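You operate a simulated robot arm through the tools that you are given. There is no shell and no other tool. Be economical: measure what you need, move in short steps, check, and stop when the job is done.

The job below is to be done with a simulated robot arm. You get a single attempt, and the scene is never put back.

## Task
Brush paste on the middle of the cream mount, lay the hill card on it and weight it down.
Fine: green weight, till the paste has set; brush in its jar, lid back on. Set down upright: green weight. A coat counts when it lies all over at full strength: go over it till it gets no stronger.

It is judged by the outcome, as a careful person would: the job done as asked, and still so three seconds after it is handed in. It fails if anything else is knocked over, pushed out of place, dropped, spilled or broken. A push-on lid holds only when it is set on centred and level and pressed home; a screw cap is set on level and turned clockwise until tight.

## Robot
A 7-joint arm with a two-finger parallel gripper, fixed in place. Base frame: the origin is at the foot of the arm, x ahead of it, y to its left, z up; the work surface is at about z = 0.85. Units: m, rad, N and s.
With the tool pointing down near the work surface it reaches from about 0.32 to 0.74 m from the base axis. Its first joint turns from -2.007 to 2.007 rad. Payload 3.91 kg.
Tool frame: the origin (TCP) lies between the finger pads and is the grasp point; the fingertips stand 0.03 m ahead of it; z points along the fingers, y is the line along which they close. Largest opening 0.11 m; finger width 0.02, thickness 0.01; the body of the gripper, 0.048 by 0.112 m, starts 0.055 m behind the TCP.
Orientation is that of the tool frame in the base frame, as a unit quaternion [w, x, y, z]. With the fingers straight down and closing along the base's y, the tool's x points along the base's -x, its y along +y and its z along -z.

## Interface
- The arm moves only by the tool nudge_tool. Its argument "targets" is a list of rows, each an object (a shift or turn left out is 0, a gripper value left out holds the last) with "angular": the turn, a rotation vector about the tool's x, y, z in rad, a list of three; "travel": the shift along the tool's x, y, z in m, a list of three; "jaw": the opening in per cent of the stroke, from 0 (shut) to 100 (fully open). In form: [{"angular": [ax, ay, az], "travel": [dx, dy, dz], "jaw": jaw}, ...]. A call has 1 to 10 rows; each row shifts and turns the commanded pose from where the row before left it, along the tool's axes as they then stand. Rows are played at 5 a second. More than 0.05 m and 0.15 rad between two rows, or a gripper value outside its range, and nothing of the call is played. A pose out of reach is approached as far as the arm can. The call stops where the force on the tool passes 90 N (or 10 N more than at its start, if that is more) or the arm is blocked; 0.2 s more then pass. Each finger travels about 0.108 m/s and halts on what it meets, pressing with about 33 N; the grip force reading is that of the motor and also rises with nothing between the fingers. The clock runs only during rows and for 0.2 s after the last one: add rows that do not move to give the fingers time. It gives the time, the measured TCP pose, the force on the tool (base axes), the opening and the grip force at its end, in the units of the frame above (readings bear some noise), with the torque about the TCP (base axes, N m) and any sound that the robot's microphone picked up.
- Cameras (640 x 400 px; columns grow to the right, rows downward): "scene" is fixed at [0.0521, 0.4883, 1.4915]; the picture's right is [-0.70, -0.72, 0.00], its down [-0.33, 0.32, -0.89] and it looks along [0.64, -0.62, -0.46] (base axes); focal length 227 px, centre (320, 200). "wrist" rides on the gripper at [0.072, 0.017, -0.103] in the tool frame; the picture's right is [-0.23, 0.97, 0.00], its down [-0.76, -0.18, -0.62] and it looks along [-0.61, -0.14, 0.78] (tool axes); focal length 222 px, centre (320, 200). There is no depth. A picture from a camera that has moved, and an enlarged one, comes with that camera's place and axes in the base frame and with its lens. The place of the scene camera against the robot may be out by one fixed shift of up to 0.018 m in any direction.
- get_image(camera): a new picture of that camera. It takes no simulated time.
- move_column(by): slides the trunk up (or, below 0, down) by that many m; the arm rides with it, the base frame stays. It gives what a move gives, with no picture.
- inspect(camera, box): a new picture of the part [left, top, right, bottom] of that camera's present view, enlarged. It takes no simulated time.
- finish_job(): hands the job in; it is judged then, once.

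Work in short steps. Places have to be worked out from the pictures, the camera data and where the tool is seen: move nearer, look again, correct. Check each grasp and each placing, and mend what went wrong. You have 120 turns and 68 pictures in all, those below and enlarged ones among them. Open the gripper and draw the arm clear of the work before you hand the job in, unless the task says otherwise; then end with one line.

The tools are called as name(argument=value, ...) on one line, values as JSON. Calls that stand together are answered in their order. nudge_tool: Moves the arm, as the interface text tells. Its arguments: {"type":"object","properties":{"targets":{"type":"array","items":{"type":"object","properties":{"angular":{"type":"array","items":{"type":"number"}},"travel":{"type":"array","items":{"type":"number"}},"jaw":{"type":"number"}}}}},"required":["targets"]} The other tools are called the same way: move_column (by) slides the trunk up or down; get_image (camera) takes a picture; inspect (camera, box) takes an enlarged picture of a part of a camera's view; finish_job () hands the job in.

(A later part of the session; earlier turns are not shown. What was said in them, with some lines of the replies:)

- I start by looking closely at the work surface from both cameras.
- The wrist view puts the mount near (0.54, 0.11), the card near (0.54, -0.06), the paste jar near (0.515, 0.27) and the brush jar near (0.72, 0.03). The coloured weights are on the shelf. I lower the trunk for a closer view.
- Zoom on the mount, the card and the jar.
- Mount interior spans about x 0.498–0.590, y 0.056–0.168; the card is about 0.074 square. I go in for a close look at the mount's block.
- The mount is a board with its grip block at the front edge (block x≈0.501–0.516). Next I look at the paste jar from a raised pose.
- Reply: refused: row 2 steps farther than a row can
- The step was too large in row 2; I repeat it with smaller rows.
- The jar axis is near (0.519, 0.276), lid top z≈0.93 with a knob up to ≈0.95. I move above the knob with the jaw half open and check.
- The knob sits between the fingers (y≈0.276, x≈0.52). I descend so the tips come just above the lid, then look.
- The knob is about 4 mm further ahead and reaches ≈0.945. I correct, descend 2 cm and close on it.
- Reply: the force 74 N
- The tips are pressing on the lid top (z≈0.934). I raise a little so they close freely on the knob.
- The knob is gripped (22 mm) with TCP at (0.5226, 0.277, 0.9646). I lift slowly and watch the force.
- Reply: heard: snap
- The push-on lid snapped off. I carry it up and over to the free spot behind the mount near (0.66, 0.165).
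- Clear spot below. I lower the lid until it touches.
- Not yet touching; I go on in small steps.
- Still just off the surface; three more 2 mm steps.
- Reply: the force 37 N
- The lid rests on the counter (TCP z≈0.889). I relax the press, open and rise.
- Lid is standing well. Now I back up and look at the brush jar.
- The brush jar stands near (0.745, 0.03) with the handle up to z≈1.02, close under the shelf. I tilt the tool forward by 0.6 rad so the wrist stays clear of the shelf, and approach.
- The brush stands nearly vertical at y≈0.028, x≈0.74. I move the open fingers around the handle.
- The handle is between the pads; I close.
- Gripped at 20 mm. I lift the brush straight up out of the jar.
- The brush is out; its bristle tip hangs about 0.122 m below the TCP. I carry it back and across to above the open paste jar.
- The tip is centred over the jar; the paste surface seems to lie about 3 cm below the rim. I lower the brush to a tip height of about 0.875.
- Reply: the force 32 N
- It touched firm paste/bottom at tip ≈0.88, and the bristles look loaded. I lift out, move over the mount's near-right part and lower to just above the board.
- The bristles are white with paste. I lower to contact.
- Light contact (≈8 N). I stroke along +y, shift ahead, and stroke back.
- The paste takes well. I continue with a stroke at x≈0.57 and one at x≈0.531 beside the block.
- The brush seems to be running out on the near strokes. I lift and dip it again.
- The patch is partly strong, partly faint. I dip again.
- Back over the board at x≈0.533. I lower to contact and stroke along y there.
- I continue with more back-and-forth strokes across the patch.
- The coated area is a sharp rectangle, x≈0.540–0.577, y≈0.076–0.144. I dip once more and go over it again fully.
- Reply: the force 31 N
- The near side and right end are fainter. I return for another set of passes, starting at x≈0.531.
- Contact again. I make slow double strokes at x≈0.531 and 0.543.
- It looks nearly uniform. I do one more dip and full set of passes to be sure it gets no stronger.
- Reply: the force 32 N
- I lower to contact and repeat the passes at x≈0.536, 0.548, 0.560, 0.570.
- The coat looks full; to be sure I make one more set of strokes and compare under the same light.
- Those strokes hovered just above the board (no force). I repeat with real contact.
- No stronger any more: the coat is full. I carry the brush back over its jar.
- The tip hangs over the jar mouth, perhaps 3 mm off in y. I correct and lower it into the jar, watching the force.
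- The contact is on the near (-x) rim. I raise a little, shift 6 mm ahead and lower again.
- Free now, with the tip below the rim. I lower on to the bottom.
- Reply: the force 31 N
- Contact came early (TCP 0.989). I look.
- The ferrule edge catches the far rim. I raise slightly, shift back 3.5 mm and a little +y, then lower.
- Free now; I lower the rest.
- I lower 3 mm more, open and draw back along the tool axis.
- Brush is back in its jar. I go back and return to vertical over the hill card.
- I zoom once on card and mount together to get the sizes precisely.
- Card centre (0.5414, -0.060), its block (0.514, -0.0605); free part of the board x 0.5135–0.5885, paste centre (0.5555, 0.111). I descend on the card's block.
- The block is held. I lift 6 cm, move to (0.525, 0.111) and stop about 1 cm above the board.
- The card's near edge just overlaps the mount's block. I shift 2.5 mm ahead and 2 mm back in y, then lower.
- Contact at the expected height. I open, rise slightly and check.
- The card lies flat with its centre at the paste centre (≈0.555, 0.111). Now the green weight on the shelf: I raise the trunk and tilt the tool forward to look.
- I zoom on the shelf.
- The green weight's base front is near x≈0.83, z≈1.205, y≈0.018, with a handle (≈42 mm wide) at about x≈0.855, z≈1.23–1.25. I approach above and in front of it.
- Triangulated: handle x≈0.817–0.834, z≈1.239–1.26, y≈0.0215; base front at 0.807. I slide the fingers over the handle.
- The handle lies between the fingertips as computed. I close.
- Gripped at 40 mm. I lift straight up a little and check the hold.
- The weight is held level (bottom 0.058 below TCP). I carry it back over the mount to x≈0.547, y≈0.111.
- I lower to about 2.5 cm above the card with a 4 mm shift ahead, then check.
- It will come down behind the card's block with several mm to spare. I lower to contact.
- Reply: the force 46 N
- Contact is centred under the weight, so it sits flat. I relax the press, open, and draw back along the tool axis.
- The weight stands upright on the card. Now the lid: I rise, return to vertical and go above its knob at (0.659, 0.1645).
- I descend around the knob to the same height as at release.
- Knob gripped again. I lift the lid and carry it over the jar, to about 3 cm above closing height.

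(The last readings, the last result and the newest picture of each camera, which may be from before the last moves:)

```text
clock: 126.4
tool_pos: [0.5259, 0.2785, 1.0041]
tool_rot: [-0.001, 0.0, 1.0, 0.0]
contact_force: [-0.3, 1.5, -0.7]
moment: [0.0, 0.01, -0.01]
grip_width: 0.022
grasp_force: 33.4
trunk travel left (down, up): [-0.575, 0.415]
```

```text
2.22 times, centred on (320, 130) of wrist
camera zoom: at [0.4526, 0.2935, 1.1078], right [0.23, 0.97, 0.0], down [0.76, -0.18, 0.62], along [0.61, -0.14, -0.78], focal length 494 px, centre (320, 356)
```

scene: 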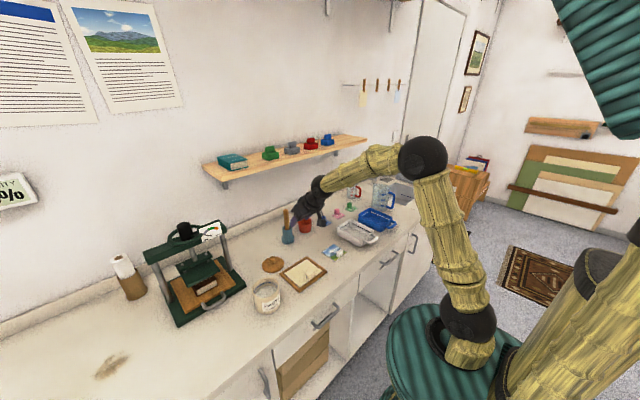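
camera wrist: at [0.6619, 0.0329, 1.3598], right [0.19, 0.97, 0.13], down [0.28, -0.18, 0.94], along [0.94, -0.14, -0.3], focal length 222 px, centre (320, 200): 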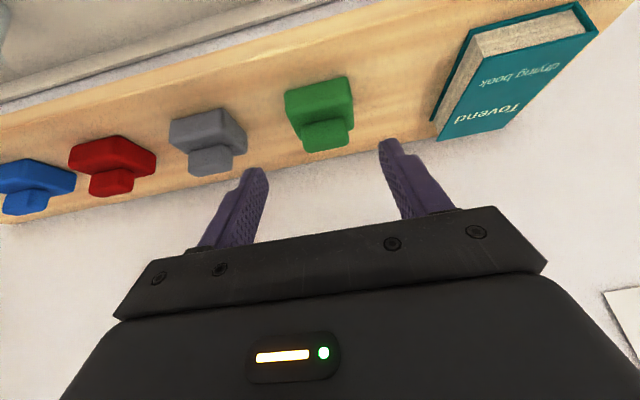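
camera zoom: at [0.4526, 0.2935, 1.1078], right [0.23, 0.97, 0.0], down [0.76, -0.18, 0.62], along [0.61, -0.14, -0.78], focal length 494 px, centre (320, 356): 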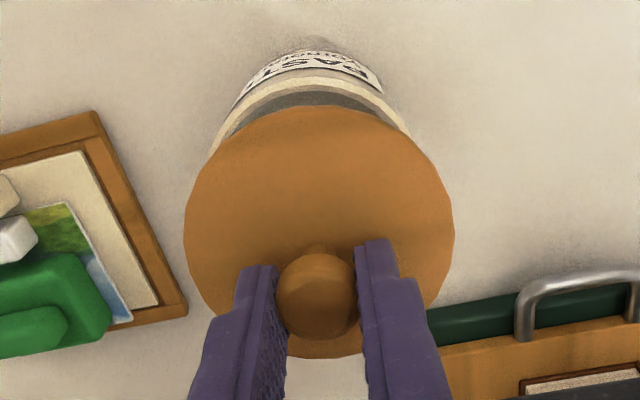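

Lid is centred over the jar within ~1–2 mm. I correct slightly and lower to the rim.

nudge_tool(targets=[{"travel": [0.001, -0.0015, 0.012]}, {"travel": [0, 0, 0.01]}, {}])

nudge_tool(targets=[{"travel": [0, 0, 0.003]}, {"travel": [0, 0, 0.003]}, {}])

```text
clock: 127.2
tool_pos: [0.524, 0.2769, 0.9801]
tool_rot: [0.001, -0.002, 1.0, 0.0]
contact_force: [-1.0, 0.8, -1.2]
moment: [0.01, -0.01, -0.01]
grip_width: 0.0222
grasp_force: 33.0
trunk travel left (down, up): [-0.575, 0.415]
```

```text
clock: 128.0
tool_pos: [0.5229, 0.2773, 0.9742]
tool_rot: [0.001, -0.001, 1.0, 0.0]
contact_force: [0.7, 1.3, -1.5]
moment: [0.01, -0.02, -0.01]
grip_width: 0.0221
grasp_force: 33.2
trunk travel left (down, up): [-0.575, 0.415]
```

I press on in small steps, listening for the snap.

nudge_tool(targets=[{"travel": [0, 0, 0.003]}, {"travel": [0, 0, 0.003]}, {}])

nudge_tool(targets=[{"travel": [0, 0, 0.003]}, {"travel": [0, 0, 0.003]}, {}])

```text
clock: 128.8
tool_pos: [0.5244, 0.2764, 0.9712]
tool_rot: [0.001, 0.0, 1.0, 0.001]
contact_force: [0.4, 0.1, -0.2]
moment: [0.02, 0.02, 0.02]
grip_width: 0.0221
grasp_force: 33.0
trunk travel left (down, up): [-0.575, 0.415]
```

```text
clock: 129.6
tool_pos: [0.5219, 0.2769, 0.969]
tool_rot: [0.004, -0.001, 1.0, 0.003]
contact_force: [1.1, 0.0, 40.1]
moment: [0.02, 0.04, -0.03]
grip_width: 0.0221
grasp_force: 33.3
trunk travel left (down, up): [-0.575, 0.415]
heard: snap
```

Snap heard with the lid level. I press slightly more, then release and rise clear.

nudge_tool(targets=[{"travel": [0, 0, 0.002]}, {}, {"travel": [0, 0, -0.006]}, {"jaw": 40}, {}, {}, {"travel": [0, 0, -0.04]}, {"travel": [0, 0, -0.045]}, {"travel": [0.04, -0.02, -0.015]}, {}])

inspect(camera="scene", box=[220, 200, 360, 320])

```text
clock: 131.8
tool_pos: [0.4832, 0.2543, 1.0673]
tool_rot: [0.0, -0.001, 1.0, 0.0]
contact_force: [0.0, -0.4, 0.1]
moment: [0.01, -0.02, -0.01]
grip_width: 0.044
grasp_force: 0.1
trunk travel left (down, up): [-0.575, 0.415]
```

```text
3.33 times, centred on (290, 260) of scene
camera zoom: at [0.0521, 0.4883, 1.4915], right [-0.7, -0.72, 0.0], down [-0.33, 0.32, -0.89], along [0.64, -0.62, -0.46], focal length 756 px, centre (420, 0)
```

zoom: 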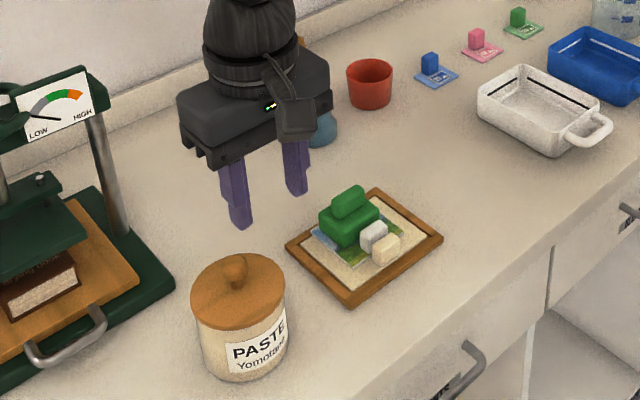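

Lid is on, weight stands upright. I draw the arm clear, wait with the weight in place, and glance at the little tags.

nudge_tool(targets=[{"travel": [0.03, -0.03, -0.02]}, {"travel": [0.03, -0.03, -0.02]}, {"travel": [0, -0.03, -0.035]}, {"travel": [0, -0.03, -0.035], "jaw": 100}, {"travel": [0, -0.03, -0.035]}, {}, {}, {}, {}, {}])

inspect(camera="scene", box=[310, 195, 370, 235])

nudge_tool(targets=[{}, {}, {}, {}, {}, {}, {}, {}, {}, {}])

nudge_tool(targets=[{}, {}, {}, {}, {}, {}, {}, {}, {}, {}])

nudge_tool(targets=[{}, {}, {}, {}, {}, {}, {}, {}, {}, {}])

nudge_tool(targets=[{}, {}, {}, {}, {}, {}, {}, {}, {}, {}])

nudge_tool(targets=[{}, {}, {}, {}, {}, {}, {}, {}, {}, {}])

nudge_tool(targets=[{}, {}, {}, {}, {}, {}, {}, {}, {}, {}])

nudge_tool(targets=[{}, {}, {}, {}, {}, {}, {}, {}, {}, {}])

nudge_tool(targets=[{}, {}, {}, {}, {}, {}, {}, {}, {}, {}])

```text
clock: 134.0
tool_pos: [0.4244, 0.106, 1.2087]
tool_rot: [0.0, 0.0, 1.0, 0.0]
contact_force: [-0.9, -0.4, 0.3]
moment: [-0.01, 0.02, -0.02]
grip_width: 0.1102
grasp_force: 0.1
trunk travel left (down, up): [-0.575, 0.415]
```

```text
10.00 times, centred on (340, 215) of scene
camera zoom: at [0.0521, 0.4883, 1.4915], right [-0.7, -0.72, 0.0], down [-0.33, 0.32, -0.89], along [0.64, -0.62, -0.46], focal length 2268 px, centre (120, 50)
```

zoom: 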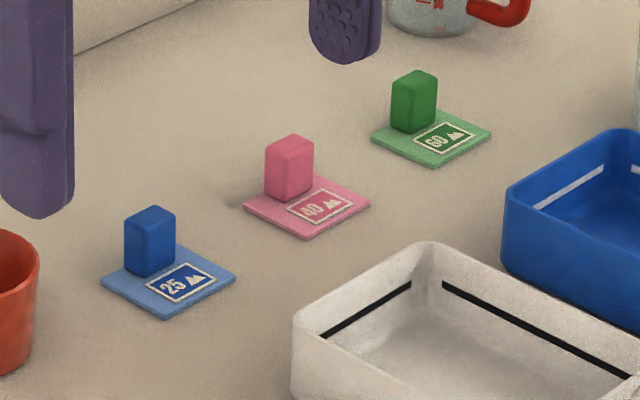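

```text
clock: 136.2
tool_pos: [0.4248, 0.1051, 1.2084]
tool_rot: [0.0, -0.001, 1.0, -0.001]
contact_force: [0.6, -0.2, 0.4]
moment: [-0.04, 0.01, 0.02]
grip_width: 0.1099
grasp_force: 0.0
trunk travel left (down, up): [-0.575, 0.415]
```

```text
clock: 138.4
tool_pos: [0.4242, 0.1062, 1.2093]
tool_rot: [0.0, 0.0, 1.0, 0.001]
contact_force: [-0.6, 0.6, -0.7]
moment: [0.01, -0.01, -0.01]
grip_width: 0.1099
grasp_force: 0.0
trunk travel left (down, up): [-0.575, 0.415]
```

```text
clock: 140.6
tool_pos: [0.4247, 0.1067, 1.2086]
tool_rot: [0.0, -0.001, 1.0, 0.0]
contact_force: [0.7, 0.1, 0.7]
moment: [0.0, 0.01, 0.01]
grip_width: 0.1097
grasp_force: 0.1
trunk travel left (down, up): [-0.575, 0.415]
```

```text
clock: 142.8
tool_pos: [0.4237, 0.1064, 1.2089]
tool_rot: [0.0, 0.0, 1.0, 0.0]
contact_force: [0.3, 0.4, 0.2]
moment: [0.0, -0.02, 0.0]
grip_width: 0.1101
grasp_force: 0.0
trunk travel left (down, up): [-0.575, 0.415]
```

```text
clock: 145.0
tool_pos: [0.4242, 0.1055, 1.2096]
tool_rot: [0.0, -0.001, 1.0, 0.0]
contact_force: [-0.2, 0.3, 0.6]
moment: [0.02, 0.0, 0.01]
grip_width: 0.1102
grasp_force: 0.1
trunk travel left (down, up): [-0.575, 0.415]
```

```text
clock: 147.2
tool_pos: [0.4234, 0.1062, 1.2089]
tool_rot: [0.0, 0.0, 1.0, -0.001]
contact_force: [0.0, 0.4, 0.1]
moment: [0.01, 0.01, -0.04]
grip_width: 0.1098
grasp_force: 0.1
trunk travel left (down, up): [-0.575, 0.415]
```

```text
clock: 149.4
tool_pos: [0.4239, 0.1068, 1.2087]
tool_rot: [0.001, -0.001, 1.0, 0.0]
contact_force: [0.0, 0.3, -0.5]
moment: [-0.01, 0.03, -0.02]
grip_width: 0.1099
grasp_force: 0.0
trunk travel left (down, up): [-0.575, 0.415]
```

```text
clock: 151.6
tool_pos: [0.4248, 0.1075, 1.2086]
tool_rot: [0.0, -0.001, 1.0, 0.0]
contact_force: [0.7, -0.4, 0.0]
moment: [0.03, 0.02, 0.01]
grip_width: 0.1099
grasp_force: 0.0
trunk travel left (down, up): [-0.575, 0.415]
```

The tags are just numbered stamps, not relevant. I wait longer, then take a last look at the mount.

nudge_tool(targets=[{}, {}, {}, {}, {}, {}, {}, {}, {}, {}])

nudge_tool(targets=[{}, {}, {}, {}, {}, {}, {}, {}, {}, {}])

nudge_tool(targets=[{}, {}, {}, {}, {}, {}, {}, {}, {}, {}])

nudge_tool(targets=[{}, {}, {}, {}, {}, {}, {}, {}, {}, {}])

nudge_tool(targets=[{}, {}, {}, {}, {}, {}, {}, {}, {}, {}])

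nudge_tool(targets=[{}, {}, {}, {}, {}, {}, {}, {}, {}, {}])

nudge_tool(targets=[{}, {}, {}, {}, {}, {}, {}, {}, {}, {}])

nudge_tool(targets=[{}, {}, {}, {}, {}, {}, {}, {}, {}, {}])

nudge_tool(targets=[{}, {}, {}, {}, {}, {}, {}, {}, {}, {}])

nudge_tool(targets=[{}, {}, {}, {}, {}, {}, {}, {}, {}, {}])

inspect(camera="wrist", box=[250, 80, 450, 220])

```text
clock: 153.8
tool_pos: [0.4241, 0.1058, 1.2096]
tool_rot: [0.0, -0.001, 1.0, 0.0]
contact_force: [0.7, -0.5, 0.5]
moment: [-0.03, 0.01, 0.0]
grip_width: 0.1101
grasp_force: 0.0
trunk travel left (down, up): [-0.575, 0.415]
```

```text
clock: 156.0
tool_pos: [0.4238, 0.1054, 1.2093]
tool_rot: [0.0, 0.0, 1.0, 0.0]
contact_force: [-0.2, 0.4, 0.7]
moment: [0.02, 0.0, 0.02]
grip_width: 0.1101
grasp_force: 0.0
trunk travel left (down, up): [-0.575, 0.415]
```

```text
clock: 158.2
tool_pos: [0.4247, 0.106, 1.2095]
tool_rot: [0.0, 0.001, 1.0, 0.0]
contact_force: [0.4, 0.1, 0.1]
moment: [0.0, -0.01, 0.05]
grip_width: 0.1099
grasp_force: 0.1
trunk travel left (down, up): [-0.575, 0.415]
```

```text
clock: 160.4
tool_pos: [0.4235, 0.1052, 1.2092]
tool_rot: [0.0, -0.001, 1.0, 0.001]
contact_force: [0.2, 0.3, 0.1]
moment: [0.0, 0.02, 0.04]
grip_width: 0.1098
grasp_force: 0.1
trunk travel left (down, up): [-0.575, 0.415]
```

```text
clock: 162.6
tool_pos: [0.4255, 0.1063, 1.2091]
tool_rot: [0.0, -0.001, 1.0, 0.0]
contact_force: [0.1, -0.5, -0.7]
moment: [0.02, 0.0, 0.02]
grip_width: 0.11
grasp_force: 0.1
trunk travel left (down, up): [-0.575, 0.415]
```

```text
clock: 164.8
tool_pos: [0.4246, 0.1063, 1.2096]
tool_rot: [0.0, -0.001, 1.0, 0.001]
contact_force: [0.0, -0.3, -0.7]
moment: [-0.01, -0.02, 0.04]
grip_width: 0.1101
grasp_force: 0.0
trunk travel left (down, up): [-0.575, 0.415]
```

```text
clock: 167.0
tool_pos: [0.4234, 0.1059, 1.2093]
tool_rot: [-0.001, -0.001, 1.0, 0.0]
contact_force: [-0.1, -0.2, -0.5]
moment: [0.01, 0.0, 0.01]
grip_width: 0.1102
grasp_force: 0.1
trunk travel left (down, up): [-0.575, 0.415]
```

```text
clock: 169.2
tool_pos: [0.424, 0.1057, 1.2091]
tool_rot: [0.0, 0.0, 1.0, -0.001]
contact_force: [0.2, -0.2, -0.7]
moment: [-0.03, 0.02, -0.02]
grip_width: 0.11
grasp_force: 0.0
trunk travel left (down, up): [-0.575, 0.415]
```

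```text
clock: 171.4
tool_pos: [0.4247, 0.1063, 1.208]
tool_rot: [0.0, -0.001, 1.0, 0.001]
contact_force: [0.1, 0.9, -0.6]
moment: [-0.01, -0.02, -0.03]
grip_width: 0.1103
grasp_force: 0.1
trunk travel left (down, up): [-0.575, 0.415]
```

```text
clock: 173.6
tool_pos: [0.4235, 0.1052, 1.2083]
tool_rot: [0.0, -0.001, 1.0, 0.0]
contact_force: [0.2, -0.2, 0.5]
moment: [0.0, 0.05, 0.0]
grip_width: 0.11
grasp_force: 0.1
trunk travel left (down, up): [-0.575, 0.415]
```

```text
2.86 times, centred on (350, 150) of wrist
camera zoom: at [0.3514, 0.1225, 1.313], right [0.23, 0.97, 0.0], down [0.76, -0.18, 0.62], along [0.61, -0.14, -0.78], focal length 635 px, centre (234, 343)
```

zoom: 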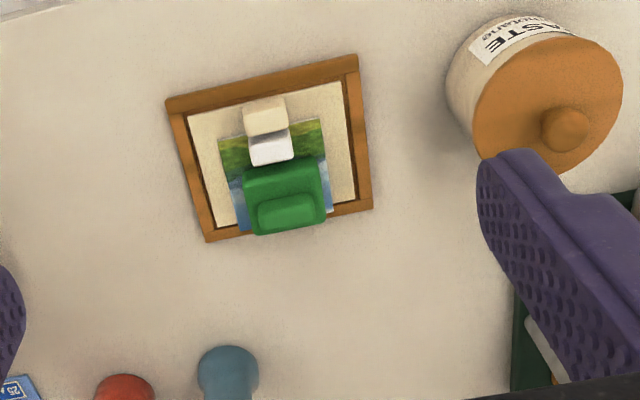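

Card, weight and closed jar are all in place after nearly a minute under the weight, and the arm is clear. I hand in.

finish_job()

```text
The job is handed in.
```

The hill card is pasted on the middle of the cream mount with the green weight upright on it; the brush is back in its jar, and the paste lid snapped home. The weight had been on for nearly a minute when I handed in and is still on; nothing showed whether the paste had set. The card's far edge reaches slightly past the board onto the frame.
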